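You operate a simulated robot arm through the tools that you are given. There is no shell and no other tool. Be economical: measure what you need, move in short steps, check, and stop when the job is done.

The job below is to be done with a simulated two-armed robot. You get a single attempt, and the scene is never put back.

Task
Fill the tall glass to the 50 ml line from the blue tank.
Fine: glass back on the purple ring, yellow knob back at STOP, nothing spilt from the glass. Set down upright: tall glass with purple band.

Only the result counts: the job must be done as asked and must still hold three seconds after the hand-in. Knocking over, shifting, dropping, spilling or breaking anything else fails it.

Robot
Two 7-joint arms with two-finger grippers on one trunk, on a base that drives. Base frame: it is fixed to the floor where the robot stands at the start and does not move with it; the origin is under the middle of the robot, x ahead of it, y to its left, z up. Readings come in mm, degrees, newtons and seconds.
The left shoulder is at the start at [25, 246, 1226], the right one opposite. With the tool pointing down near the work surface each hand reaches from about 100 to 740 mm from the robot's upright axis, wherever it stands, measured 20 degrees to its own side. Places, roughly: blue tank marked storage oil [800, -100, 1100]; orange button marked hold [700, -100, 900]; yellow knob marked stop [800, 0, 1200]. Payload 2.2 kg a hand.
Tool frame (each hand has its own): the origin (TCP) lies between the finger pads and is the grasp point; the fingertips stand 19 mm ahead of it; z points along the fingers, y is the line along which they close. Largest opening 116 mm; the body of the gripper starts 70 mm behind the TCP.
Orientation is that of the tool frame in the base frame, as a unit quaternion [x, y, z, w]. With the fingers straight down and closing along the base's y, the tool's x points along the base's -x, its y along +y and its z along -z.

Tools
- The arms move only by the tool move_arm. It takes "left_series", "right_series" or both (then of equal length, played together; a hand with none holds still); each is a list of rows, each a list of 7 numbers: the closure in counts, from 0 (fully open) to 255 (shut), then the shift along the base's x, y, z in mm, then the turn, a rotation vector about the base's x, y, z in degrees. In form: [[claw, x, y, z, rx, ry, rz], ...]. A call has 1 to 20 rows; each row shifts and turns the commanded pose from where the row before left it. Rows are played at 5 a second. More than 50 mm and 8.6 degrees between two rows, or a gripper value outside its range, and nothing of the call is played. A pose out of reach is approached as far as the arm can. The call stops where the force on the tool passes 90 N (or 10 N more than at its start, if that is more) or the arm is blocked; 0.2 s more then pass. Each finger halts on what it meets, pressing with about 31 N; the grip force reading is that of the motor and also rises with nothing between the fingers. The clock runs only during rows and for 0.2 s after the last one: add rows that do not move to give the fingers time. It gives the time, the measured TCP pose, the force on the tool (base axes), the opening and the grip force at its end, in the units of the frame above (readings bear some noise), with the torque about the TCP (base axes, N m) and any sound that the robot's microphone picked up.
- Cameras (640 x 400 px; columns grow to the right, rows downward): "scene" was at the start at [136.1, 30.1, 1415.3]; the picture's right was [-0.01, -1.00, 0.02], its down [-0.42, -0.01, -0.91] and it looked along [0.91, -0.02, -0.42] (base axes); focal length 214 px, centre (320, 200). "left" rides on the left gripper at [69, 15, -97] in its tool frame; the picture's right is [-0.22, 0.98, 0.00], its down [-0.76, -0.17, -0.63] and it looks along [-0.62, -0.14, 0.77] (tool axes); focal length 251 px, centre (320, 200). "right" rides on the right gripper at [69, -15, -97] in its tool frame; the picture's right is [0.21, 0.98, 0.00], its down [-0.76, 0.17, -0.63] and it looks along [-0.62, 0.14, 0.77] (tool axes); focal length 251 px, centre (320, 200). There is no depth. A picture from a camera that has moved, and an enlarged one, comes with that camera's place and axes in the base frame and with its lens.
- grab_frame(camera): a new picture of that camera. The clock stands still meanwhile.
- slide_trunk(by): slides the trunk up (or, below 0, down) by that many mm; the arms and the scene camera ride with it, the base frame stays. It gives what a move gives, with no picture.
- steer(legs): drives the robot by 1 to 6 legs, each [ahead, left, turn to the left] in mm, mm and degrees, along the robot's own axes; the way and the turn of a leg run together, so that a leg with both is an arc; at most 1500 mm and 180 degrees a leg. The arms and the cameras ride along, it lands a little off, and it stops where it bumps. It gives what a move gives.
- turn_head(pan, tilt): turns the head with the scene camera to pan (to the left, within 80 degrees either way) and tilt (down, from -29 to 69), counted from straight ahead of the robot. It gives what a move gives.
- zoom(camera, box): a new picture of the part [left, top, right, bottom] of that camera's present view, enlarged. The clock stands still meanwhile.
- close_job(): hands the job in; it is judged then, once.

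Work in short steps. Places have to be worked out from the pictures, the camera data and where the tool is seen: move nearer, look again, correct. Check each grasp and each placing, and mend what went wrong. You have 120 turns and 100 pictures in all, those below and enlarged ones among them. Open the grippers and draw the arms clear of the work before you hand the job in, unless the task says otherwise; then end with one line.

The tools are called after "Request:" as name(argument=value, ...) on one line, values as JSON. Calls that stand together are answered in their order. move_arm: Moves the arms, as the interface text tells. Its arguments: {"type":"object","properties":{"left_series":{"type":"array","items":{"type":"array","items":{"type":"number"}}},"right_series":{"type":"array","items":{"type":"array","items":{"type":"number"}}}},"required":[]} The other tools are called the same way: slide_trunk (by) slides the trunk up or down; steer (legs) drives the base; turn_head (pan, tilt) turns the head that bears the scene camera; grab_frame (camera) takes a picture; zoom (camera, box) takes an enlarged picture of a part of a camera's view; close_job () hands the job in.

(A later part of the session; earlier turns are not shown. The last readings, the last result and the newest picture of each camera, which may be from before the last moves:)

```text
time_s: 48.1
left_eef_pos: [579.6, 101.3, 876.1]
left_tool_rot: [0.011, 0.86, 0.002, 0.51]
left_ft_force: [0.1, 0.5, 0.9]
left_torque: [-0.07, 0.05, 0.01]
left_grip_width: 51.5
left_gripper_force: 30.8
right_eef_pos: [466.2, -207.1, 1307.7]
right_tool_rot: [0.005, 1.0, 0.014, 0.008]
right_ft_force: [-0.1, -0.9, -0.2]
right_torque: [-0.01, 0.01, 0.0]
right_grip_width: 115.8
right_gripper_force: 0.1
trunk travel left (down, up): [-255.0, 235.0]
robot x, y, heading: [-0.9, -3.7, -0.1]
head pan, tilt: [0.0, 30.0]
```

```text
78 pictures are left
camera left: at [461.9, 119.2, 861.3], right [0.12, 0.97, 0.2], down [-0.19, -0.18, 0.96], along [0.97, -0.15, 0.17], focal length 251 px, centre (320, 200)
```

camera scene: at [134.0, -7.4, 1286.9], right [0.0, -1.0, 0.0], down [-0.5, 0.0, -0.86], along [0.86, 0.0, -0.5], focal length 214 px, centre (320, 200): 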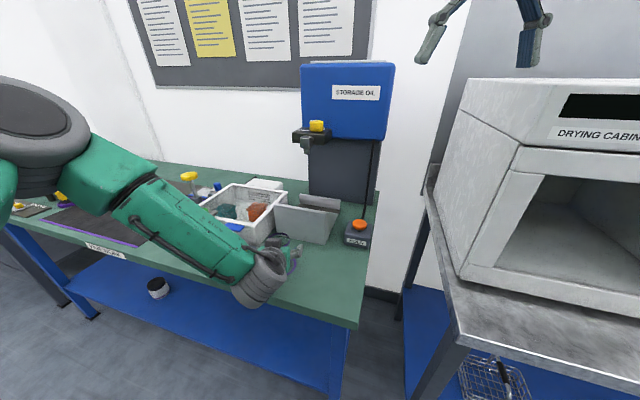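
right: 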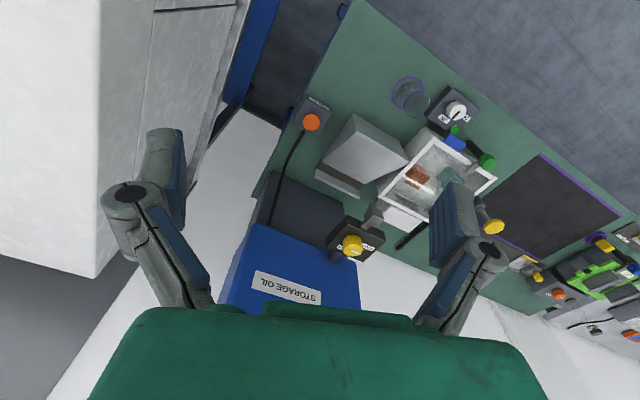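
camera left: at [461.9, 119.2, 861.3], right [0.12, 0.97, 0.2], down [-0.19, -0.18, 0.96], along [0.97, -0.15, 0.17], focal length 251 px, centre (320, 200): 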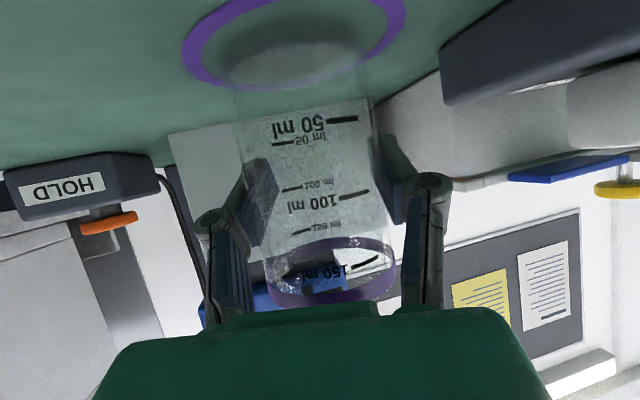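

Grip holds at 51.5 mm. I lift smoothly and move partway toward the spout.

Request:
move_arm(left_series=[[255, 0, 0, 4, 0, 0, 0], [255, 0, 0, 8, 0, 0, 0], [255, 0, 0, 12, 0, 0, 0], [255, 0, 0, 14, 0, 0, 0], [255, 0, 0, 14, 0, 0, 0], [255, 3, -2, 14, 0, 0, 0], [255, 5, -4, 14, 0, 0, 0], [255, 7, -4, 14, 0, 0, 0], [255, 8, -5, 14, 0, 0, 0], [255, 8, -5, 14, 0, 0, 0], [255, 8, -5, 12, 0, 0, 0], [255, 7, -4, 10, 0, 0, 0], [255, 5, -3, 7, 0, 0, 0], [255, 3, -2, 4, 0, 0, 0], [255, 0, 0, 0, 0, 0, 0], [255, 0, 0, 0, 0, 0, 0], [255, 0, 0, 0, 0, 0, 0], [255, 0, 0, 0, 0, 0, 0], [255, 0, 0, 0, 0, 0, 0], [255, 0, 0, 0, 0, 0, 0]])

Request:
grab_frame(camera="left")

Request:
grab_frame(camera="scene")

```text
time_s: 52.3
left_eef_pos: [632.7, 67.7, 1030.1]
left_tool_rot: [0.01, 0.861, 0.004, 0.509]
left_ft_force: [-0.6, 0.1, 0.0]
left_torque: [-0.02, -0.03, 0.04]
left_grip_width: 51.4
left_gripper_force: 31.5
right_eef_pos: [466.4, -207.2, 1307.2]
right_tool_rot: [0.005, 1.0, 0.014, 0.008]
right_ft_force: [-0.1, -0.8, 0.6]
right_torque: [-0.01, 0.0, 0.02]
right_grip_width: 116.0
right_gripper_force: 0.0
trunk travel left (down, up): [-255.0, 235.0]
robot x, y, heading: [1.4, -4.2, -0.1]
head pan, tilt: [0.0, 30.0]
```

```text
77 pictures are left
camera left: at [515.9, 86.3, 1016.6], right [0.12, 0.97, 0.2], down [-0.19, -0.18, 0.96], along [0.97, -0.15, 0.17], focal length 251 px, centre (320, 200)
```

left: 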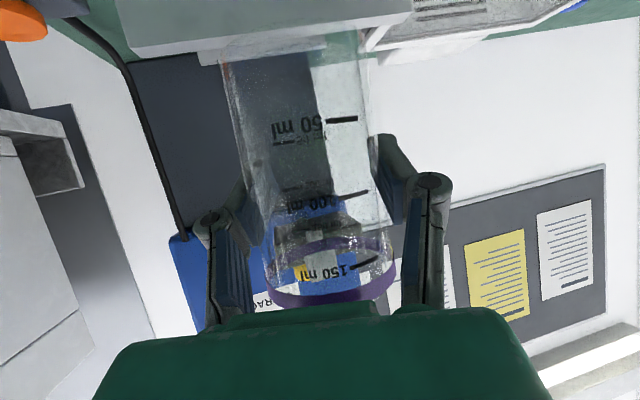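

```text
76 pictures are left
camera scene: at [134.2, -7.5, 1286.8], right [0.0, -1.0, 0.0], down [-0.5, 0.0, -0.86], along [0.86, 0.0, -0.5], focal length 214 px, centre (320, 200)
```

scene: 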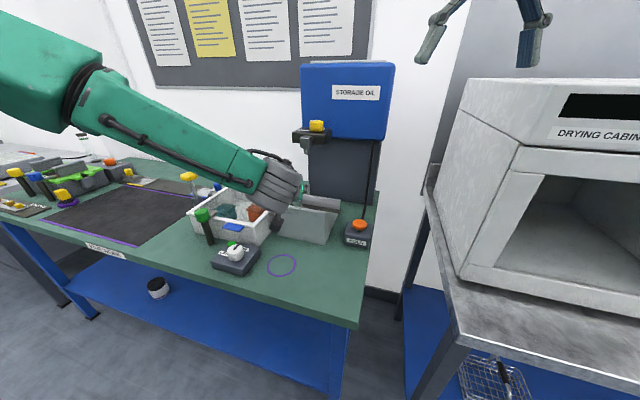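

Glass is held securely. I zoom on the spout to refine its place relative to the glass rim.

Request:
zoom(camera="scene", box=[250, 110, 350, 220])

Request:
zoom(camera="right", box=[200, 0, 560, 240])

```text
3.64 times, centred on (300, 165) of scene
camera zoom: at [134.2, -7.5, 1286.8], right [0.0, -1.0, 0.0], down [-0.5, 0.0, -0.86], along [0.86, 0.0, -0.5], focal length 780 px, centre (393, 327)
```

zoom: 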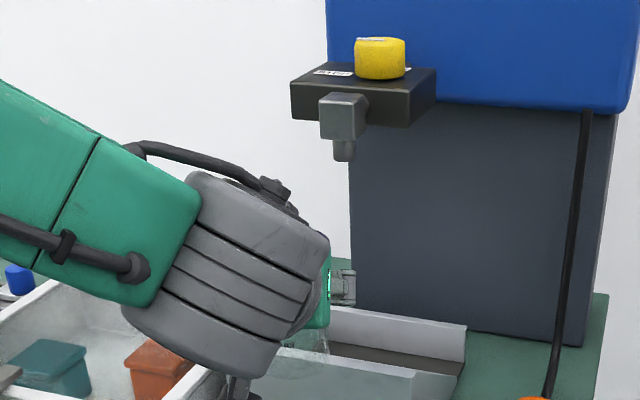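

```text
1.67 times, centred on (380, 120) of right
camera zoom: at [396.6, -223.2, 1402.1], right [-0.2, 0.98, 0.02], down [0.75, 0.14, 0.65], along [0.63, 0.15, -0.76], focal length 419 px, centre (220, 333)
```

zoom: 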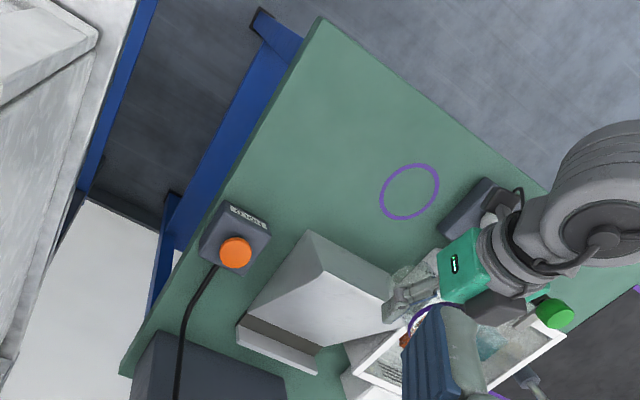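

Request:
grab_frame(camera="right")

```text
73 pictures are left
camera right: at [396.6, -223.2, 1402.1], right [-0.2, 0.98, 0.02], down [0.75, 0.14, 0.65], along [0.63, 0.15, -0.76], focal length 251 px, centre (320, 200)
```

right: 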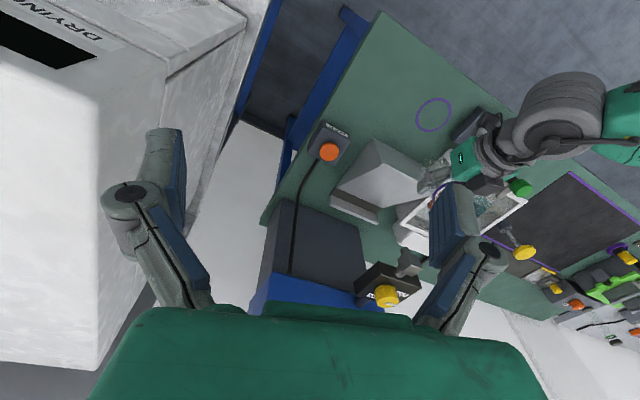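

Request:
zoom(camera="right", box=[340, 220, 450, 320])

```text
4.00 times, centred on (395, 270) of right
camera zoom: at [396.6, -223.2, 1402.1], right [-0.2, 0.98, 0.02], down [0.75, 0.14, 0.65], along [0.63, 0.15, -0.76], focal length 1006 px, centre (20, -80)
```

zoom: 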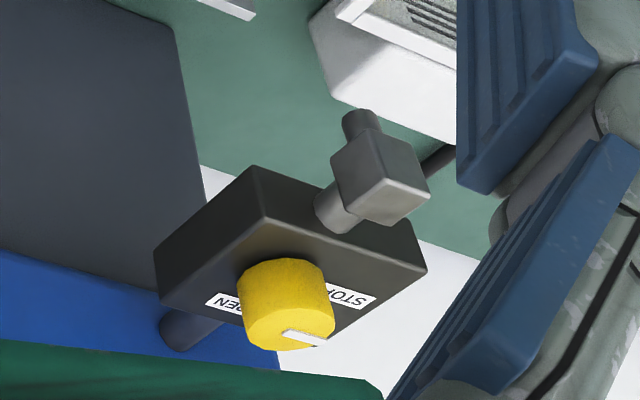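

Combining views, the spout outlet is near (757, 34, 1083). I move the glass under it with the rim at z≈1058.

Request:
move_arm(left_series=[[255, 3, -1, 0, 0, 0, 0], [255, 6, -2, 0, 0, 0, 0], [255, 9, -3, 0, 0, 0, 0], [255, 12, -3, 0, 0, 0, 0], [255, 13, -4, 0, 0, 0, 0], [255, 13, -4, 0, 0, 0, 0], [255, 13, -4, 0, 0, 0, 0], [255, 13, -4, 0, 0, 0, 0], [255, 13, -3, 0, 0, 0, 0], [255, 12, -3, 0, 0, 0, 0], [255, 9, -2, 0, 0, 0, 0], [255, 6, -1, 0, 0, 0, 0], [255, 3, 0, 0, 0, 0, 0], [255, 0, 0, 0, 0, 0, 0], [255, 0, 0, 0, 0, 0, 0], [255, 0, 0, 0, 0, 0, 0], [255, 0, 0, 0, 0, 0, 0], [255, 0, 0, 0, 0, 0, 0], [255, 0, 0, 0, 0, 0, 0], [255, 0, 0, 0, 0, 0, 0]])

Request:
grab_frame(camera="left")

Request:
zoom(camera="scene", box=[250, 100, 380, 220])

Request:
zoom(camera="right", box=[340, 200, 460, 320])

```text
time_s: 56.5
left_eef_pos: [757.9, 34.5, 1030.3]
left_tool_rot: [0.011, 0.86, 0.003, 0.51]
left_ft_force: [0.2, 0.2, -2.0]
left_torque: [-0.03, 0.0, 0.01]
left_grip_width: 51.3
left_gripper_force: 31.2
right_eef_pos: [466.3, -208.1, 1307.4]
right_tool_rot: [0.005, 1.0, 0.015, 0.007]
right_ft_force: [0.9, 0.6, -0.2]
right_torque: [-0.01, 0.02, 0.03]
right_grip_width: 116.2
right_gripper_force: 0.0
trunk travel left (down, up): [-255.0, 235.0]
robot x, y, heading: [0.2, -3.9, 0.1]
head pan, tilt: [0.0, 30.0]
```

```text
71 pictures are left
camera left: at [640.1, 51.4, 1016.9], right [0.12, 0.97, 0.2], down [-0.19, -0.18, 0.96], along [0.97, -0.15, 0.17], focal length 251 px, centre (320, 200)
```

left: 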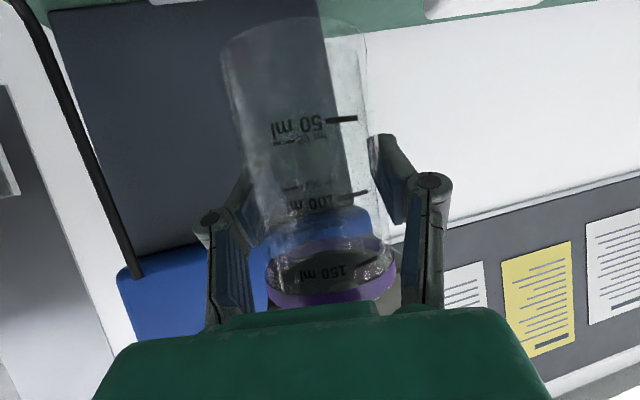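

```text
3.33 times, centred on (315, 160) of scene
camera zoom: at [134.7, -8.3, 1286.8], right [0.0, -1.0, 0.0], down [-0.5, 0.0, -0.86], along [0.86, 0.0, -0.5], focal length 715 px, centre (337, 333)
```

zoom: 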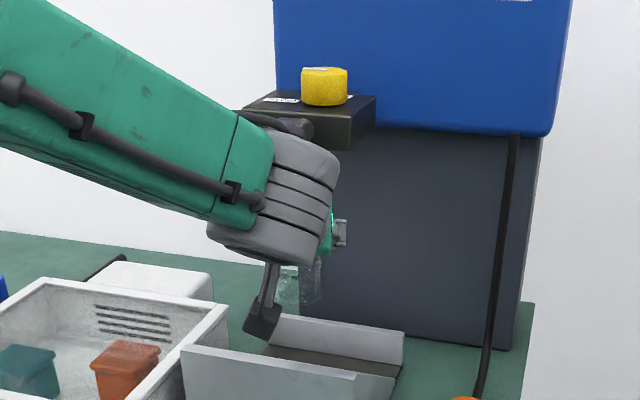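

```text
3.33 times, centred on (400, 260) of right
camera zoom: at [396.6, -223.7, 1402.1], right [-0.2, 0.98, 0.02], down [0.75, 0.14, 0.65], along [0.63, 0.15, -0.76], focal length 838 px, centre (53, 0)
```

zoom: 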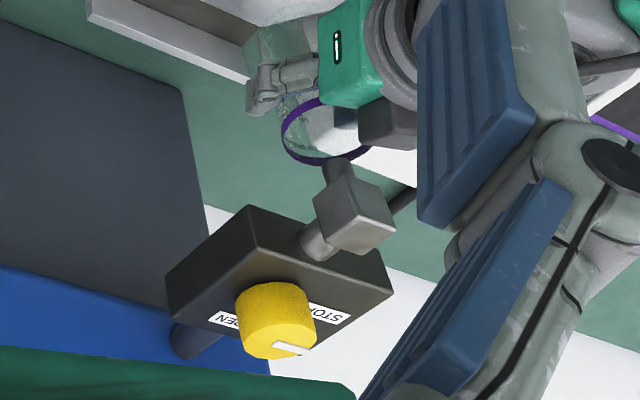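

The rim appears slightly short of the spout. I zoom in more from the right camera to measure.

Request:
zoom(camera="right", box=[370, 190, 430, 250])

```text
6.67 times, centred on (400, 220) of right
camera zoom: at [396.6, -223.7, 1402.1], right [-0.2, 0.98, 0.02], down [0.75, 0.14, 0.65], along [0.63, 0.15, -0.76], focal length 1676 px, centre (-213, 67)
```

zoom: 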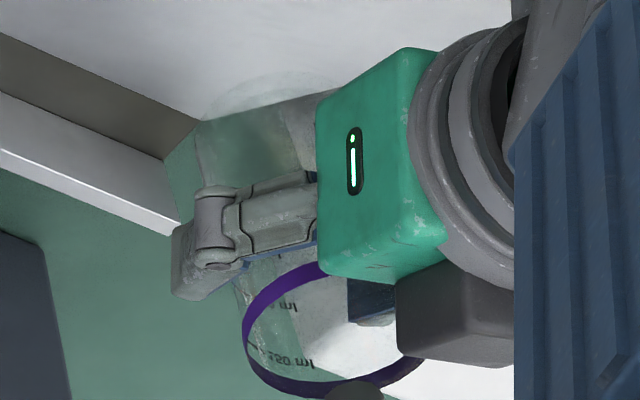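

The rim centre is (757, 35), directly under the spout. The knob at about (823, 5, 1164) is far for the right arm, so I check how much room there is to drive forward by looking down at the base and table edge.

Request:
turn_head(pan=-20, tilt=69)

Request:
grab_frame(camera="scene")

```text
time_s: 57.6
left_eef_pos: [757.6, 33.1, 1031.6]
left_tool_rot: [0.011, 0.86, 0.003, 0.509]
left_ft_force: [0.2, 0.4, -1.0]
left_torque: [0.0, 0.01, -0.02]
left_grip_width: 51.2
left_gripper_force: 31.1
right_eef_pos: [466.5, -206.7, 1308.1]
right_tool_rot: [0.005, 1.0, 0.015, 0.007]
right_ft_force: [-0.1, -0.9, -0.4]
right_torque: [-0.01, 0.0, -0.01]
right_grip_width: 116.0
right_gripper_force: 0.1
trunk travel left (down, up): [-255.0, 235.0]
robot x, y, heading: [2.0, -2.9, -0.0]
head pan, tilt: [-20.0, 68.8]
```

```text
67 pictures are left
camera scene: at [96.6, -27.3, 1235.5], right [-0.34, -0.94, 0.0], down [-0.88, 0.32, -0.36], along [0.34, -0.12, -0.93], focal length 214 px, centre (320, 200)
```

scene: 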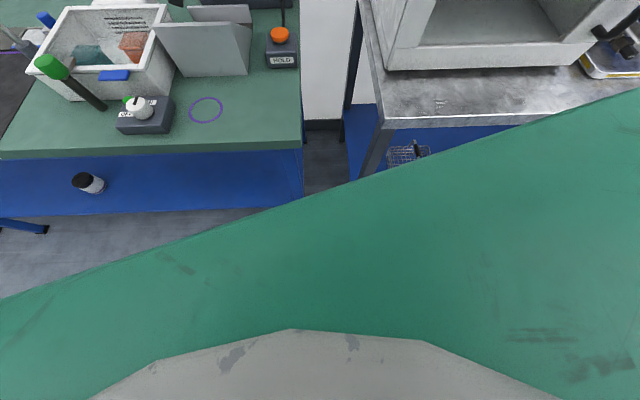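

The view only shows my own chest shell. I pull the glass back 110 mm, then drive ahead about 80 mm to bring the knob into comfortable right-arm reach.

Request:
move_arm(left_series=[[255, -4, 0, 0, 0, 0, 0], [255, -8, 0, 0, 0, 0, 0], [255, -12, 0, 0, 0, 0, 0], [255, -14, 0, 0, 0, 0, 0], [255, -14, 0, 0, 0, 0, 0], [255, -14, 0, 0, 0, 0, 0], [255, -14, 0, 0, 0, 0, 0], [255, -12, 0, 0, 0, 0, 0], [255, -10, 0, 0, 0, 0, 0], [255, -5, 0, 0, 0, 0, 0], [255, -3, 0, 0, 0, 0, 0], [255, 0, 0, 0, 0, 0, 0], [255, 0, 0, 0, 0, 0, 0], [255, 0, 0, 0, 0, 0, 0], [255, 0, 0, 0, 0, 0, 0], [255, 0, 0, 0, 0, 0, 0]])

Request:
steer(legs=[[80, 0, 0]])

Request:
turn_head(pan=-10, tilt=25)

Request:
move_arm(left_series=[[255, 0, 0, 0, 0, 0, 0], [255, 0, 0, 0, 0, 0, 0], [255, 0, 0, 0, 0, 0, 0], [255, 0, 0, 0, 0, 0, 0], [255, 0, 0, 0, 0, 0, 0], [255, 0, 0, 0, 0, 0, 0], [255, 0, 0, 0, 0, 0, 0], [255, 0, 0, 0, 0, 0, 0], [255, 0, 0, 0, 0, 0, 0], [255, 0, 0, 0, 0, 0, 0], [255, 0, 0, 0, 0, 0, 0], [255, 0, 0, 0, 0, 0, 0]])

Request:
grab_frame(camera="scene")

```text
time_s: 61.0
left_eef_pos: [647.9, 32.3, 1029.8]
left_tool_rot: [0.011, 0.861, 0.003, 0.509]
left_ft_force: [-0.5, 0.5, -1.6]
left_torque: [-0.02, 0.02, 0.03]
left_grip_width: 51.3
left_gripper_force: 31.1
right_eef_pos: [467.0, -206.9, 1307.6]
right_tool_rot: [0.005, 1.0, 0.014, 0.007]
right_ft_force: [-1.5, 0.2, 0.1]
right_torque: [0.01, 0.0, 0.03]
right_grip_width: 116.0
right_gripper_force: 0.1
trunk travel left (down, up): [-255.0, 235.0]
robot x, y, heading: [2.5, -1.8, -0.2]
head pan, tilt: [-20.0, 68.8]
```

```text
time_s: 62.0
left_eef_pos: [728.7, 32.7, 1028.8]
left_tool_rot: [0.011, 0.861, 0.003, 0.509]
left_ft_force: [1.1, 0.4, -1.5]
left_torque: [-0.01, -0.01, -0.01]
left_grip_width: 51.0
left_gripper_force: 31.3
right_eef_pos: [547.6, -207.1, 1305.1]
right_tool_rot: [0.005, 1.0, 0.015, 0.007]
right_ft_force: [0.4, -0.3, -0.1]
right_torque: [0.01, 0.03, 0.01]
right_grip_width: 116.0
right_gripper_force: 0.1
trunk travel left (down, up): [-255.0, 235.0]
robot x, y, heading: [79.8, -4.3, -0.1]
head pan, tilt: [-20.0, 68.8]
```

```text
time_s: 63.2
left_eef_pos: [724.4, 32.1, 1030.2]
left_tool_rot: [0.011, 0.86, 0.003, 0.511]
left_ft_force: [0.2, 0.4, -1.1]
left_torque: [-0.02, 0.01, 0.02]
left_grip_width: 51.0
left_gripper_force: 31.4
right_eef_pos: [544.0, -207.2, 1307.6]
right_tool_rot: [0.006, 1.0, 0.015, 0.008]
right_ft_force: [-0.2, 0.7, -0.1]
right_torque: [0.0, 0.02, 0.03]
right_grip_width: 116.0
right_gripper_force: 0.0
trunk travel left (down, up): [-255.0, 235.0]
robot x, y, heading: [79.7, -3.6, -0.2]
head pan, tilt: [-10.0, 25.0]
```

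```text
time_s: 65.8
left_eef_pos: [725.7, 32.0, 1031.2]
left_tool_rot: [0.011, 0.86, 0.003, 0.51]
left_ft_force: [1.2, -0.1, -0.6]
left_torque: [0.0, -0.02, 0.0]
left_grip_width: 51.0
left_gripper_force: 31.0
right_eef_pos: [543.9, -207.3, 1308.5]
right_tool_rot: [0.005, 1.0, 0.013, 0.009]
right_ft_force: [0.2, -0.5, 0.0]
right_torque: [-0.01, -0.03, -0.03]
right_grip_width: 116.0
right_gripper_force: 0.1
trunk travel left (down, up): [-255.0, 235.0]
robot x, y, heading: [77.7, -4.7, -0.3]
head pan, tilt: [-10.0, 25.0]
```

```text
66 pictures are left
camera scene: at [213.3, -24.6, 1294.8], right [-0.18, -0.98, 0.0], down [-0.42, 0.08, -0.9], along [0.89, -0.16, -0.43], focal length 214 px, centre (320, 200)
```

scene: 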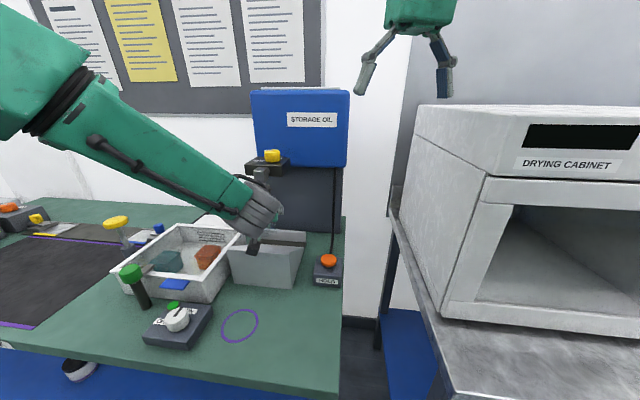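

The drive landed fine, with the glass still well held. Now I bring the right hand to a hover in front of and above the knob, pitched 45°.

Request:
move_arm(right_series=[[70, 6, 6, 0, 0, -4, 0], [70, 12, 12, 0, 0, -7, 0], [70, 18, 18, -3, 0, -7, 0], [70, 20, 20, -6, 0, -7, 0], [70, 20, 20, -8, 0, -7, 0], [70, 20, 20, -8, 0, -7, 0], [70, 20, 20, -8, 0, -6, 0], [70, 20, 20, -8, 0, 0, 0], [70, 20, 20, -8, 0, 0, 0], [70, 20, 20, -8, 0, 0, 0], [70, 18, 16, -8, 0, 0, 0], [70, 15, 10, -8, 0, 0, 0], [70, 10, 6, -5, 0, 0, 0], [70, 6, 4, 0, 0, 0, 0], [70, 0, 0, 0, 0, 0, 0], [70, 0, 0, 0, 0, 0, 0], [70, 0, 0, 0, 0, 0, 0], [70, 0, 0, 0, 0, 0, 0], [70, 0, 0, 0, 0, 0, 0], [70, 0, 0, 0, 0, 0, 0]])

Request:
grab_frame(camera="right")

Request:
grab_frame(camera="scene")

```text
time_s: 70.2
left_eef_pos: [722.2, 33.2, 1033.2]
left_tool_rot: [0.012, 0.859, 0.002, 0.513]
left_ft_force: [-0.4, 0.9, -1.0]
left_torque: [0.02, -0.01, 0.0]
left_grip_width: 50.9
left_gripper_force: 30.6
right_eef_pos: [772.5, -30.9, 1265.1]
right_tool_rot: [0.032, 0.915, 0.034, 0.401]
right_ft_force: [-0.1, -0.1, -0.2]
right_torque: [-0.01, -0.02, 0.0]
right_grip_width: 83.9
right_gripper_force: 0.1
trunk travel left (down, up): [-255.0, 235.0]
robot x, y, heading: [82.4, -3.0, -0.2]
head pan, tilt: [-10.0, 25.0]
stopped in row 20 (right hand): the arm was blocked; the commanded pose is now the measured one
```

```text
65 pictures are left
camera right: at [655.3, -42.6, 1278.6], right [-0.12, 0.99, -0.07], down [0.05, 0.08, 1.0], along [0.99, 0.11, -0.06], focal length 251 px, centre (320, 200)
```

right: 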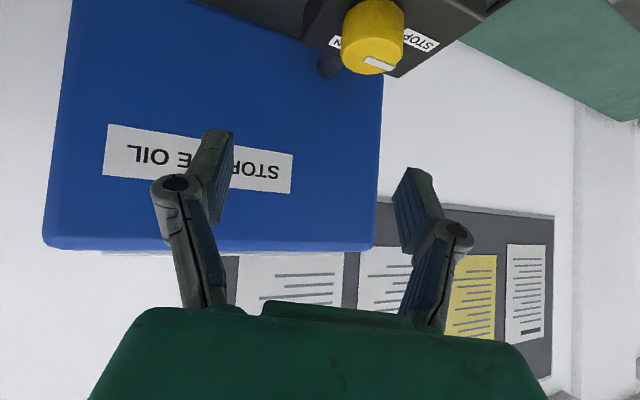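

```text
64 pictures are left
camera scene: at [213.3, -22.8, 1294.9], right [-0.18, -0.98, 0.0], down [-0.42, 0.07, -0.9], along [0.89, -0.16, -0.43], focal length 214 px, centre (320, 200)
```

scene: 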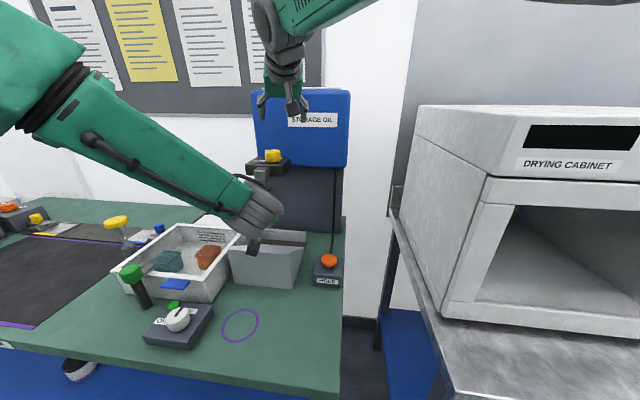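

The arm stalled at (772, -31, 1265), probably at a joint limit with this straight-ahead azimuth. I yaw the tool 24° to the left, which is more natural for this arm, and continue.

Request:
move_arm(right_series=[[70, 0, 0, 0, 0, 0, 4], [70, 0, 0, 0, 0, 0, 7], [70, 0, 0, 0, 0, 0, 7], [70, 0, 0, -3, 0, 0, 6], [70, 0, 5, -6, 0, 0, 0], [70, 0, 8, -8, 0, 0, 0], [70, 0, 8, -8, 0, 0, 0], [70, 0, 5, -6, 0, 0, 0], [70, 0, 2, -3, 0, 0, 0], [70, 0, 0, 0, 0, 0, 0], [70, 0, 0, 0, 0, 0, 0], [70, 0, 0, 0, 0, 0, 0], [70, 0, 0, 0, 0, 0, 0], [70, 0, 0, 0, 0, 0, 0]])

Request:
grab_frame(camera="right")

Request:
grab_frame(camera="scene")

```text
time_s: 73.2
left_eef_pos: [722.5, 33.0, 1033.3]
left_tool_rot: [0.01, 0.86, 0.003, 0.511]
left_ft_force: [-0.8, 0.6, -0.5]
left_torque: [0.03, -0.02, 0.02]
left_grip_width: 51.2
left_gripper_force: 30.9
right_eef_pos: [772.7, 0.7, 1229.5]
right_tool_rot: [-0.162, 0.901, 0.117, 0.386]
right_ft_force: [-0.4, -0.3, 0.2]
right_torque: [0.02, 0.01, -0.04]
right_grip_width: 84.2
right_gripper_force: 0.1
trunk travel left (down, up): [-255.0, 235.0]
robot x, y, heading: [79.0, -4.5, -0.3]
head pan, tilt: [-10.0, 25.0]
```

```text
63 pictures are left
camera right: at [671.3, -58.7, 1242.5], right [-0.51, 0.86, -0.07], down [0.01, 0.09, 1.0], along [0.86, 0.51, -0.06], focal length 251 px, centre (320, 200)
```

right: 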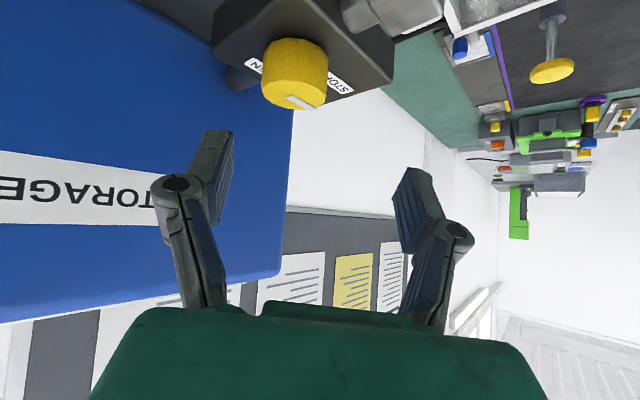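

```text
62 pictures are left
camera scene: at [214.1, -23.1, 1294.7], right [-0.18, -0.98, 0.0], down [-0.42, 0.07, -0.9], along [0.89, -0.16, -0.43], focal length 214 px, centre (320, 200)
```

scene: 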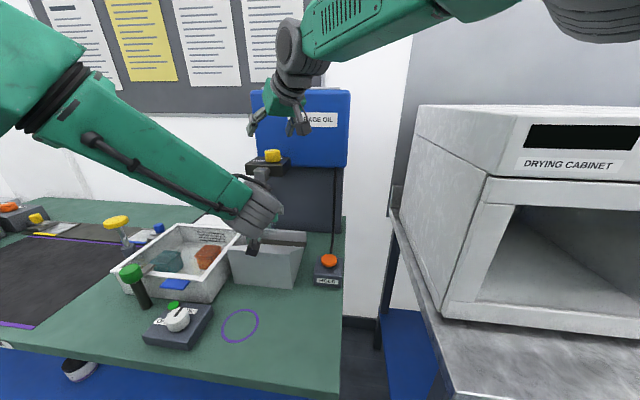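

Request:
zoom(camera="right", box=[205, 0, 405, 125])

```text
3.20 times, centred on (305, 62) of right
camera zoom: at [671.3, -58.7, 1242.5], right [-0.51, 0.86, -0.07], down [0.01, 0.09, 1.0], along [0.86, 0.51, -0.06], focal length 805 px, centre (368, 640)
```

zoom: 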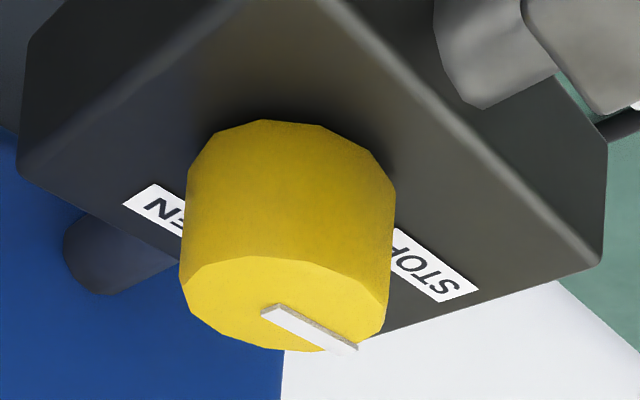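

Reading the label geometry, STOP lies toward +y and OPEN lies behind the knob toward +x, so opening means turning clockwise seen from above. I yaw further left to about α=50° to gain clockwise travel, narrow the fingers, and move above the knob.

Request:
move_arm(right_series=[[90, 0, 0, 0, 0, 0, 5], [119, 0, 0, 0, 0, 0, 7], [119, 4, 0, 0, 0, 0, 7], [119, 8, 1, -2, 0, 0, 4], [119, 10, 1, -3, 0, 0, 0], [119, 10, 1, -3, 0, 0, 0], [119, 10, 1, -3, 0, 0, 0], [119, 6, 0, -2, 0, 0, 0], [119, 2, 0, 0, 0, 0, 0], [119, 0, 0, 0, 0, 0, 0], [119, 0, 0, 0, 0, 0, 0], [119, 0, 0, 0, 0, 0, 0], [119, 0, 0, 0, 0, 0, 0], [119, 0, 0, 0, 0, 0, 0], [119, 0, 0, 0, 0, 0, 0]])

Request:
grab_frame(camera="right")

Request:
zoom(camera="scene", box=[220, 60, 380, 180])

```text
time_s: 76.4
left_eef_pos: [721.5, 33.2, 1032.6]
left_tool_rot: [0.011, 0.859, 0.003, 0.511]
left_ft_force: [0.0, 0.2, -0.6]
left_torque: [0.01, -0.02, -0.02]
left_grip_width: 50.8
left_gripper_force: 31.3
right_eef_pos: [824.8, 4.8, 1216.0]
right_tool_rot: [-0.338, 0.85, 0.192, 0.354]
right_ft_force: [-0.6, 0.5, 0.0]
right_torque: [0.01, -0.02, 0.03]
right_grip_width: 61.7
right_gripper_force: 0.0
trunk travel left (down, up): [-255.0, 235.0]
robot x, y, heading: [80.6, -2.6, -0.3]
head pan, tilt: [-10.0, 25.0]
```

```text
60 pictures are left
camera right: at [754.4, -90.6, 1229.6], right [-0.81, 0.59, -0.07], down [-0.02, 0.09, 1.0], along [0.59, 0.8, -0.06], focal length 251 px, centre (320, 200)
```

right: 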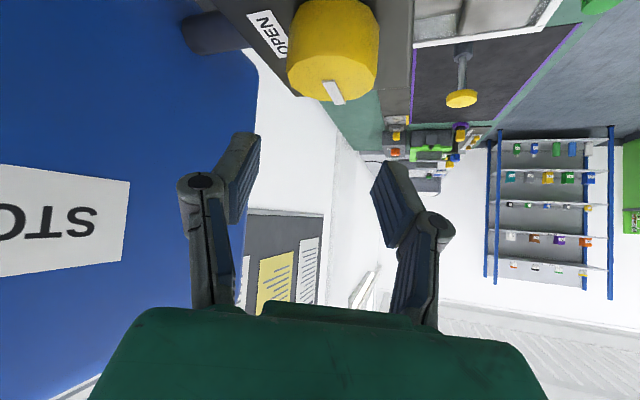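

```text
3.33 times, centred on (300, 120) of scene
camera zoom: at [214.7, -23.3, 1294.7], right [-0.18, -0.98, 0.0], down [-0.42, 0.07, -0.9], along [0.89, -0.16, -0.43], focal length 715 px, centre (387, 467)
```

zoom: 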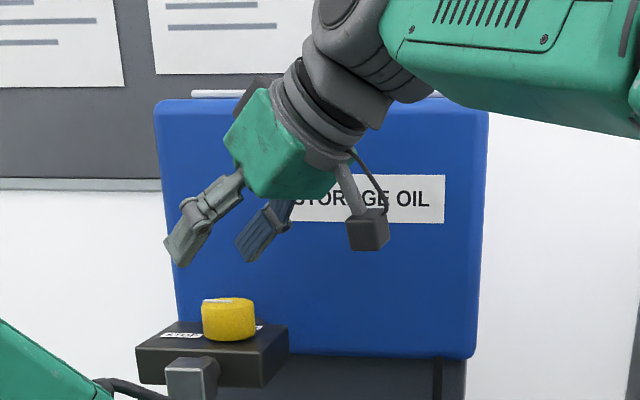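

The fingers straddle the knob well. I lower the right hand to the knob while bringing the glass back under the spout, which is at (757, 35).

Request:
move_arm(right_series=[[119, -1, -1, -4, 0, 0, 0], [119, -1, -1, -8, 0, 0, 0], [119, 0, 0, -9, 0, 0, 0], [119, 0, 0, -9, 0, 0, 0], [119, 0, 0, -9, 0, 0, 0], [119, 0, 0, -8, 0, 0, 0], [119, 0, 0, -6, 0, 0, 0], [119, 0, 0, -3, 0, 0, 0], [119, 0, 0, -1, 0, 0, 0], [119, 0, 0, 0, 0, 0, 0], [119, 0, 0, 0, 0, 0, 0], [119, 0, 0, 0, 0, 0, 0], [119, 0, 0, 0, 0, 0, 0], [119, 0, 0, 0, 0, 0, 0]], left_series=[[255, 2, 0, 0, 0, 0, 0], [255, 4, 0, 0, 0, 0, 0], [255, 6, 1, -1, 0, 0, 0], [255, 6, 1, -1, 0, 0, 0], [255, 6, 0, 0, 0, 0, 0], [255, 6, 0, 0, 0, 0, 0], [255, 4, 0, 0, 0, 0, 0], [255, 2, 0, 0, 0, 0, 0], [255, 0, 0, 0, 0, 0, 0], [255, 0, 0, 0, 0, 0, 0], [255, 0, 0, 0, 0, 0, 0], [255, 0, 0, 0, 0, 0, 0], [255, 0, 0, 0, 0, 0, 0], [255, 0, 0, 0, 0, 0, 0]])

Request:
grab_frame(camera="right")

Request:
zoom(camera="scene", box=[210, 90, 350, 260])

```text
time_s: 79.4
left_eef_pos: [758.1, 36.2, 1032.0]
left_tool_rot: [0.011, 0.859, 0.002, 0.512]
left_ft_force: [0.5, -0.4, -0.6]
left_torque: [0.0, -0.03, 0.06]
left_grip_width: 50.9
left_gripper_force: 31.2
right_eef_pos: [821.2, 2.1, 1160.2]
right_tool_rot: [-0.338, 0.85, 0.192, 0.356]
right_ft_force: [1.3, -0.6, 8.0]
right_torque: [-0.17, -0.24, 0.08]
right_grip_width: 62.8
right_gripper_force: 0.0
trunk travel left (down, up): [-255.0, 235.0]
robot x, y, heading: [76.7, -4.9, -0.3]
head pan, tilt: [-10.0, 25.0]
```

```text
58 pictures are left
camera right: at [750.1, -92.7, 1173.2], right [-0.81, 0.59, -0.07], down [-0.03, 0.09, 1.0], along [0.59, 0.8, -0.06], focal length 251 px, centre (320, 200)
```

right: 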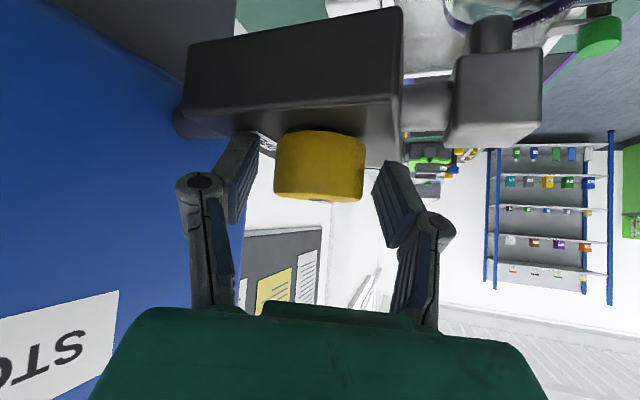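

```text
2.35 times, centred on (280, 175) of scene
camera zoom: at [213.8, -23.3, 1294.8], right [-0.18, -0.98, 0.0], down [-0.42, 0.07, -0.9], along [0.89, -0.16, -0.43], focal length 505 px, centre (414, 259)
```

zoom: 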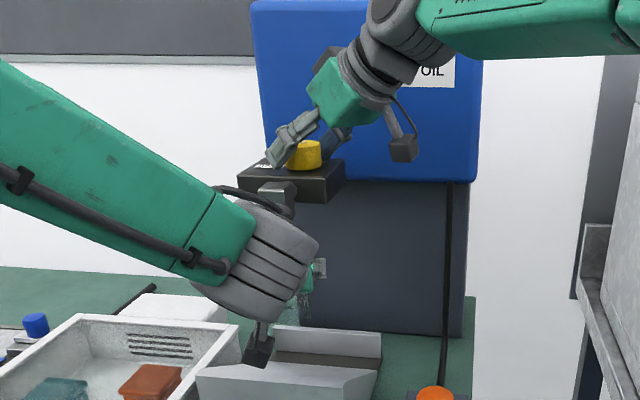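

A fingertip lightly touches the box (8 N). I lift 3 mm and close on the knob.

Request:
move_arm(right_series=[[119, 0, 0, 1, 0, 0, 0], [119, 0, 0, 2, 0, 0, 0], [125, 0, 0, 0, 0, 0, 0], [135, 0, 0, 0, 0, 0, 0], [145, 0, 0, 0, 0, 0, 0], [155, 0, 0, 0, 0, 0, 0], [165, 0, 0, 0, 0, 0, 0], [185, 0, 0, 0, 0, 0, 0], [220, 0, 0, 0, 0, 0, 0], [255, 0, 0, 0, 0, 0, 0], [255, 0, 0, 0, 0, 0, 0], [255, 0, 0, 0, 0, 0, 0], [255, 0, 0, 0, 0, 0, 0], [255, 0, 0, 0, 0, 0, 0]])

Request:
grab_frame(camera="right")

Request:
grab_frame(camera="left")

```text
time_s: 82.4
left_eef_pos: [759.3, 35.0, 1030.9]
left_tool_rot: [0.011, 0.859, 0.003, 0.512]
left_ft_force: [-0.2, 0.0, -1.2]
left_torque: [0.0, 0.0, -0.02]
left_grip_width: 51.0
left_gripper_force: 31.6
right_eef_pos: [821.7, 1.2, 1161.1]
right_tool_rot: [-0.337, 0.851, 0.191, 0.355]
right_ft_force: [4.0, -2.2, -2.5]
right_torque: [-0.83, -0.5, 0.01]
right_grip_width: 43.8
right_gripper_force: 45.4
trunk travel left (down, up): [-255.0, 235.0]
robot x, y, heading: [75.8, -2.7, 0.0]
head pan, tilt: [-10.0, 25.0]
```

```text
56 pictures are left
camera right: at [751.6, -93.4, 1175.1], right [-0.81, 0.59, -0.07], down [-0.02, 0.09, 1.0], along [0.59, 0.8, -0.06], focal length 251 px, centre (320, 200)
```

right: 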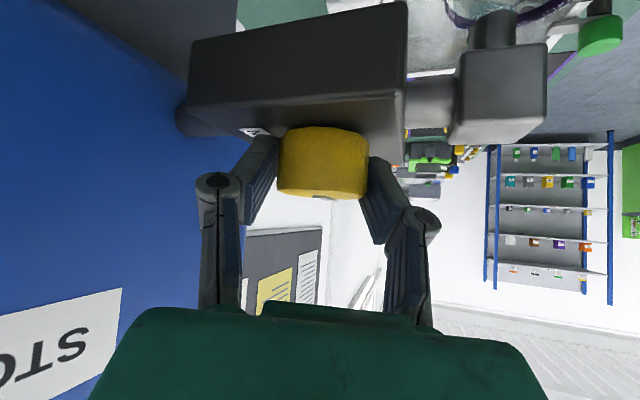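

```text
55 pictures are left
camera left: at [641.7, 52.9, 1016.6], right [0.12, 0.97, 0.2], down [-0.2, -0.18, 0.96], along [0.97, -0.15, 0.17], focal length 251 px, centre (320, 200)
```

left: 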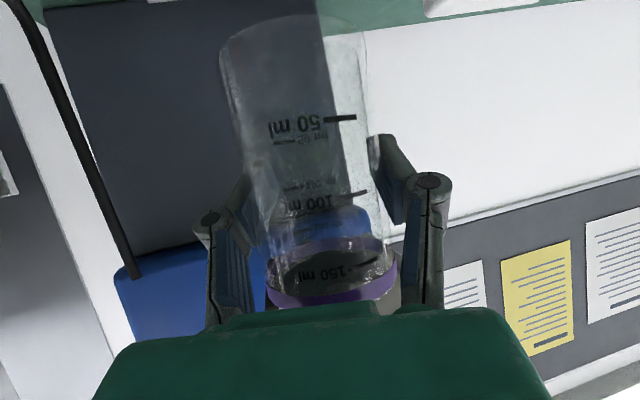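

Knob gripped at 43.8 mm. I turn it clockwise 20° as a first trial and check the glass.

Request:
move_arm(right_series=[[255, 0, 0, 0, 0, 0, -3], [255, 0, 0, 0, 0, 0, -5], [255, 0, 0, 0, 0, 0, -5], [255, 0, 0, 0, 0, 0, -4], [255, 0, 0, 0, 0, 0, -3], [255, 0, 0, 0, 0, 0, 0]])

Request:
grab_frame(camera="right")

Request:
grab_frame(camera="left")

```text
time_s: 83.8
left_eef_pos: [758.4, 34.5, 1031.1]
left_tool_rot: [0.011, 0.86, 0.003, 0.51]
left_ft_force: [0.5, -1.2, -0.7]
left_torque: [-0.03, -0.01, -0.01]
left_grip_width: 50.9
left_gripper_force: 31.2
right_eef_pos: [820.7, 1.0, 1161.4]
right_tool_rot: [-0.186, 0.897, 0.128, 0.381]
right_ft_force: [-1.5, -1.7, -6.0]
right_torque: [-0.35, 0.21, -0.01]
right_grip_width: 43.6
right_gripper_force: 44.9
trunk travel left (down, up): [-255.0, 235.0]
robot x, y, heading: [79.4, -2.3, -0.4]
head pan, tilt: [-10.0, 25.0]
```

```text
54 pictures are left
camera right: at [722.2, -62.5, 1175.5], right [-0.56, 0.83, -0.07], down [0.01, 0.09, 1.0], along [0.83, 0.55, -0.06], focal length 251 px, centre (320, 200)
```

right: 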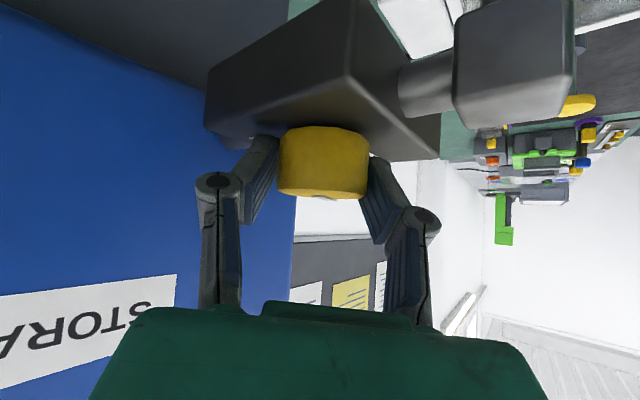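

```text
53 pictures are left
camera left: at [641.3, 53.2, 1016.7], right [0.12, 0.97, 0.2], down [-0.2, -0.18, 0.96], along [0.97, -0.15, 0.17], focal length 251 px, centre (320, 200)
```

left: 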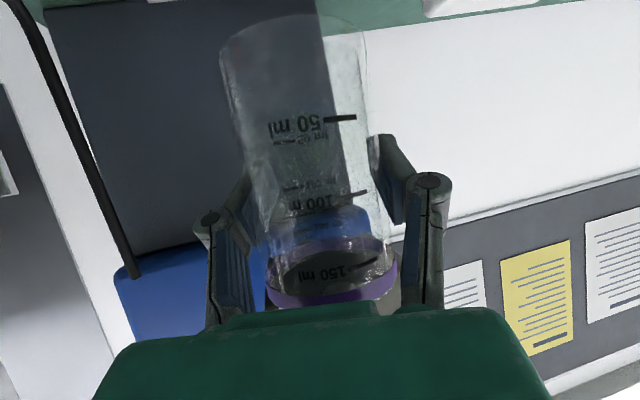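

It turned smoothly with little torque, and there is no flow yet. I turn another 20° clockwise.

Request:
move_arm(right_series=[[255, 0, 0, 0, 0, 0, -3], [255, 0, 0, 0, 0, 0, -5], [255, 0, 0, 0, 0, 0, -5], [255, 0, 0, 0, 0, 0, -4], [255, 0, 0, 0, 0, 0, -3], [255, 0, 0, 0, 0, 0, 0]])

Request:
grab_frame(camera="right")

Request:
grab_frame(camera="left")

```text
time_s: 85.2
left_eef_pos: [759.7, 47.7, 1031.4]
left_tool_rot: [0.008, 0.859, -0.001, 0.511]
left_ft_force: [-0.6, -0.4, -1.0]
left_torque: [-0.01, 0.01, -0.02]
left_grip_width: 50.5
left_gripper_force: 30.6
right_eef_pos: [832.2, 4.6, 1174.7]
right_tool_rot: [-0.015, 0.911, 0.073, 0.405]
right_ft_force: [23.3, 81.7, 27.9]
right_torque: [1.2, 0.82, -0.79]
right_grip_width: 38.0
right_gripper_force: 45.8
trunk travel left (down, up): [-255.0, 235.0]
robot x, y, heading: [80.9, -8.8, -0.1]
head pan, tilt: [-10.0, 25.0]
```

```text
52 pictures are left
camera right: at [717.0, -21.6, 1185.4], right [-0.23, 0.97, -0.04], down [0.03, 0.05, 1.0], along [0.97, 0.22, -0.04], focal length 251 px, centre (320, 200)
```

right: 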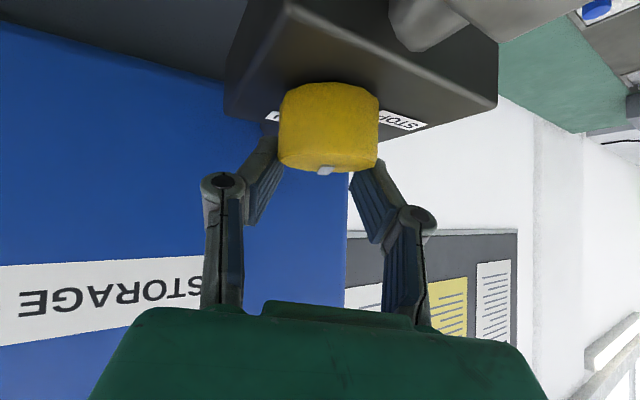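

```text
51 pictures are left
camera left: at [641.9, 64.2, 1016.8], right [0.11, 0.97, 0.19], down [-0.2, -0.17, 0.97], along [0.97, -0.15, 0.17], focal length 251 px, centre (320, 200)
```

left: 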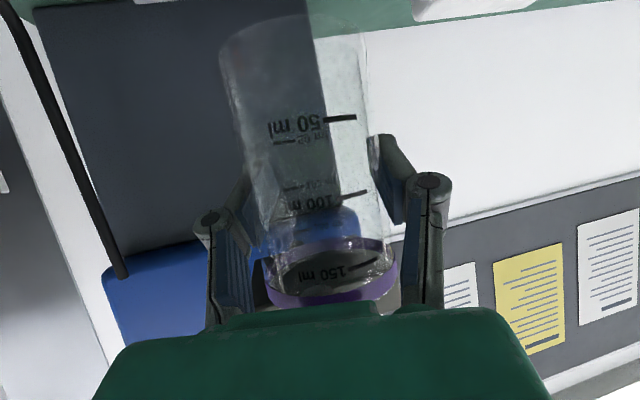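

Near α≈10° the arm hits its limit and pulls 80 N sideways. I release the knob, rotate back and rise clear to regrip and look.

Request:
move_arm(right_series=[[200, 0, 0, 0, 0, 0, 4], [150, 0, 0, 0, 0, 0, 4], [119, 0, 0, 0, 0, 0, 4], [110, 0, 0, 4, 0, 0, 3], [110, -4, -3, 10, 0, 0, 0], [110, -6, 0, 12, 0, 0, 0], [110, -6, 0, 12, 0, 0, 0], [110, -2, 0, 6, 0, 0, 0], [110, 0, 0, 0, 0, 0, 0], [110, 0, 0, 0, 0, 0, 0], [110, 0, 0, 0, 0, 0, 0], [110, 0, 0, 0, 0, 0, 0], [110, 0, 0, 0, 0, 0, 0], [110, 0, 0, 0, 0, 0, 0], [110, 0, 0, 0, 0, 0, 0], [110, 0, 0, 0, 0, 0, 0]])

Request:
grab_frame(camera="right")

Request:
grab_frame(camera="left")

```text
time_s: 88.6
left_eef_pos: [758.4, 36.6, 1030.8]
left_tool_rot: [0.011, 0.859, 0.003, 0.512]
left_ft_force: [0.5, 0.1, -1.6]
left_torque: [-0.02, -0.01, -0.01]
left_grip_width: 51.0
left_gripper_force: 31.4
right_eef_pos: [802.5, 0.4, 1205.9]
right_tool_rot: [-0.148, 0.903, 0.111, 0.388]
right_ft_force: [-0.6, -0.5, 0.4]
right_torque: [-0.02, -0.02, -0.01]
right_grip_width: 66.2
right_gripper_force: 0.0
trunk travel left (down, up): [-255.0, 235.0]
robot x, y, heading: [80.2, -1.7, -0.2]
head pan, tilt: [-10.0, 25.0]
```

```text
50 pictures are left
camera right: at [698.8, -54.4, 1219.6], right [-0.48, 0.87, -0.07], down [0.02, 0.09, 1.0], along [0.88, 0.48, -0.06], focal length 251 px, centre (320, 200)
```

right: 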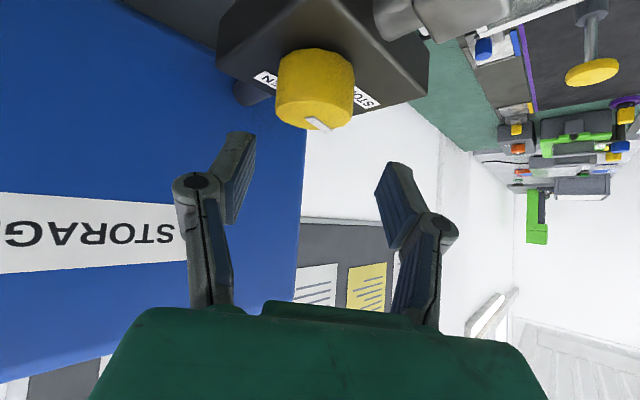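

```text
49 pictures are left
camera left: at [641.2, 55.5, 1016.8], right [0.12, 0.97, 0.2], down [-0.2, -0.18, 0.96], along [0.97, -0.15, 0.17], focal length 251 px, centre (320, 200)
```

left: 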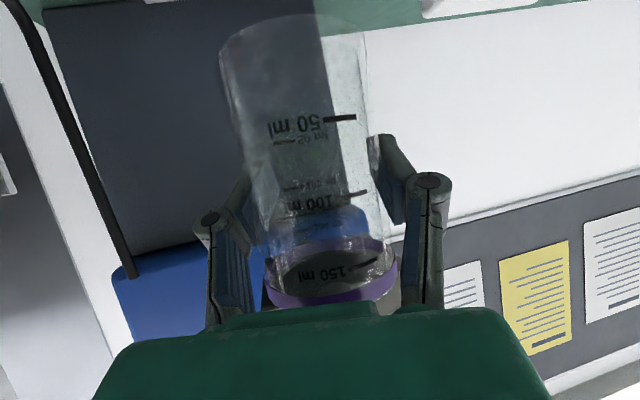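

Request:
zoom(camera="right", box=[210, 20, 420, 150])

```text
3.05 times, centred on (315, 85) of right
camera zoom: at [698.8, -54.4, 1219.6], right [-0.48, 0.87, -0.07], down [0.02, 0.09, 1.0], along [0.88, 0.48, -0.06], focal length 766 px, centre (335, 550)
```

zoom: 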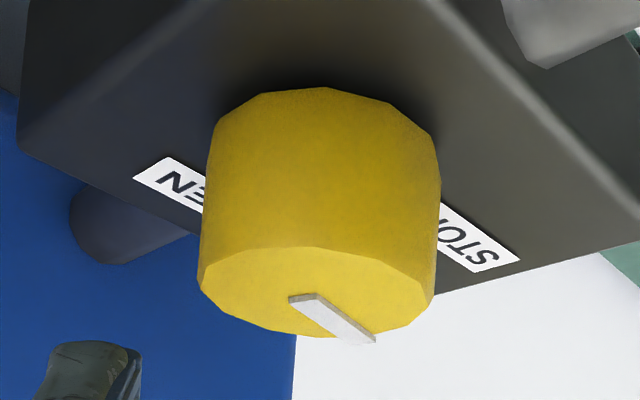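

The pointer moved only about 14° net (81°→67°), so part of the turn was undone by slip and drag-back. I re-approach at α≈55° and grip again.

Request:
move_arm(right_series=[[115, 2, 0, 0, 0, 0, 5], [119, 4, 0, 0, 0, 0, 7], [119, 5, 1, 0, 0, 0, 7], [119, 5, 1, 0, 0, 0, 7], [119, 4, 1, 0, 0, 0, 5], [119, 0, 0, -6, 0, 0, 0], [119, 0, 0, -9, 0, 0, 0], [119, 0, 0, -10, 0, 0, 0], [119, 0, 0, -9, 0, 0, 0], [119, 0, 0, -6, 0, 0, 0], [119, 0, 0, -3, 0, 0, 0], [119, 0, 0, 0, 0, 0, 0], [130, 0, 0, 0, 0, 0, 0], [145, 0, 0, 0, 0, 0, 0], [160, 0, 0, 0, 0, 0, 0], [190, 0, 0, 0, 0, 0, 0], [255, 0, 0, 0, 0, 0, 0], [255, 0, 0, 0, 0, 0, 0], [255, 0, 0, 0, 0, 0, 0]])

Request:
grab_frame(camera="right")

```text
time_s: 92.6
left_eef_pos: [758.5, 36.3, 1032.3]
left_tool_rot: [0.011, 0.859, 0.003, 0.512]
left_ft_force: [0.7, -0.7, -0.7]
left_torque: [0.0, 0.0, -0.02]
left_grip_width: 50.8
left_gripper_force: 30.4
right_eef_pos: [823.5, 1.8, 1163.6]
right_tool_rot: [-0.382, 0.832, 0.209, 0.344]
right_ft_force: [-3.4, 2.1, -0.6]
right_torque: [-0.48, -0.45, 0.01]
right_grip_width: 43.2
right_gripper_force: 45.1
trunk travel left (down, up): [-255.0, 235.0]
robot x, y, heading: [78.3, -2.6, -0.3]
head pan, tilt: [-10.0, 25.0]
```

```text
47 pictures are left
camera right: at [763.8, -99.5, 1177.1], right [-0.86, 0.5, -0.07], down [-0.03, 0.09, 1.0], along [0.5, 0.86, -0.06], focal length 251 px, centre (320, 200)
```

right: 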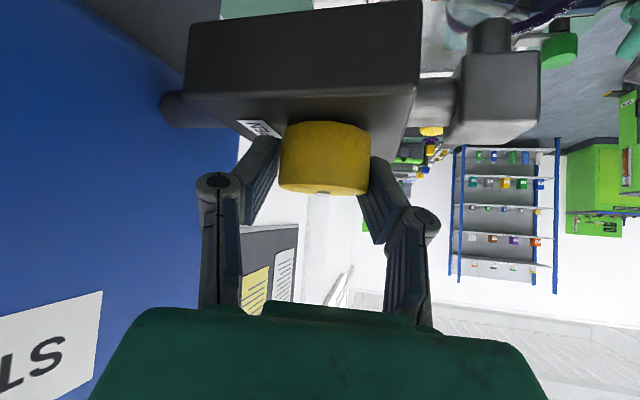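

Gripped again. I turn 35° clockwise, staying clear of the arm's limit.

Request:
move_arm(right_series=[[255, 0, 0, 0, 0, 0, -4], [255, 0, 0, 0, 0, 0, -6], [255, 0, 0, 0, 0, 0, -7], [255, 0, 0, 0, 0, 0, -7], [255, 0, 0, 0, 0, 0, -6], [255, 0, 0, 0, 0, 0, -5], [255, 0, 0, 0, 0, 0, 0]])

Request:
grab_frame(camera="left")

```text
time_s: 94.2
left_eef_pos: [758.3, 37.1, 1032.0]
left_tool_rot: [0.011, 0.859, 0.002, 0.511]
left_ft_force: [-0.8, -0.6, -0.8]
left_torque: [0.02, 0.02, -0.02]
left_grip_width: 51.0
left_gripper_force: 31.1
right_eef_pos: [822.1, 1.9, 1163.5]
right_tool_rot: [-0.114, 0.908, 0.096, 0.39]
right_ft_force: [-4.4, -0.6, -1.6]
right_torque: [-0.81, -0.16, 0.02]
right_grip_width: 43.0
right_gripper_force: 44.7
trunk travel left (down, up): [-255.0, 235.0]
robot x, y, heading: [76.6, -4.7, -0.1]
head pan, tilt: [-10.0, 25.0]
```

```text
46 pictures are left
camera left: at [640.8, 54.2, 1016.9], right [0.12, 0.97, 0.2], down [-0.2, -0.18, 0.96], along [0.97, -0.15, 0.17], focal length 251 px, centre (320, 200)
```

left: 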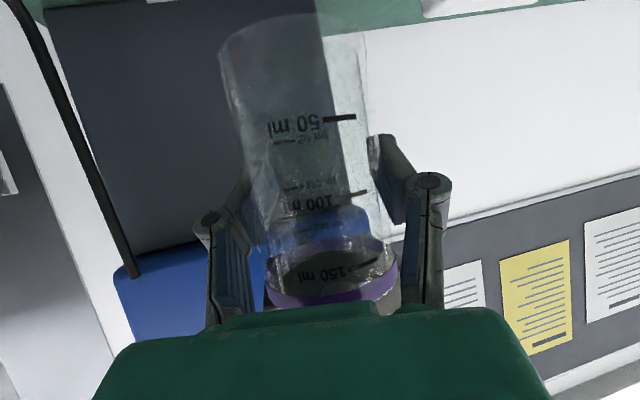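

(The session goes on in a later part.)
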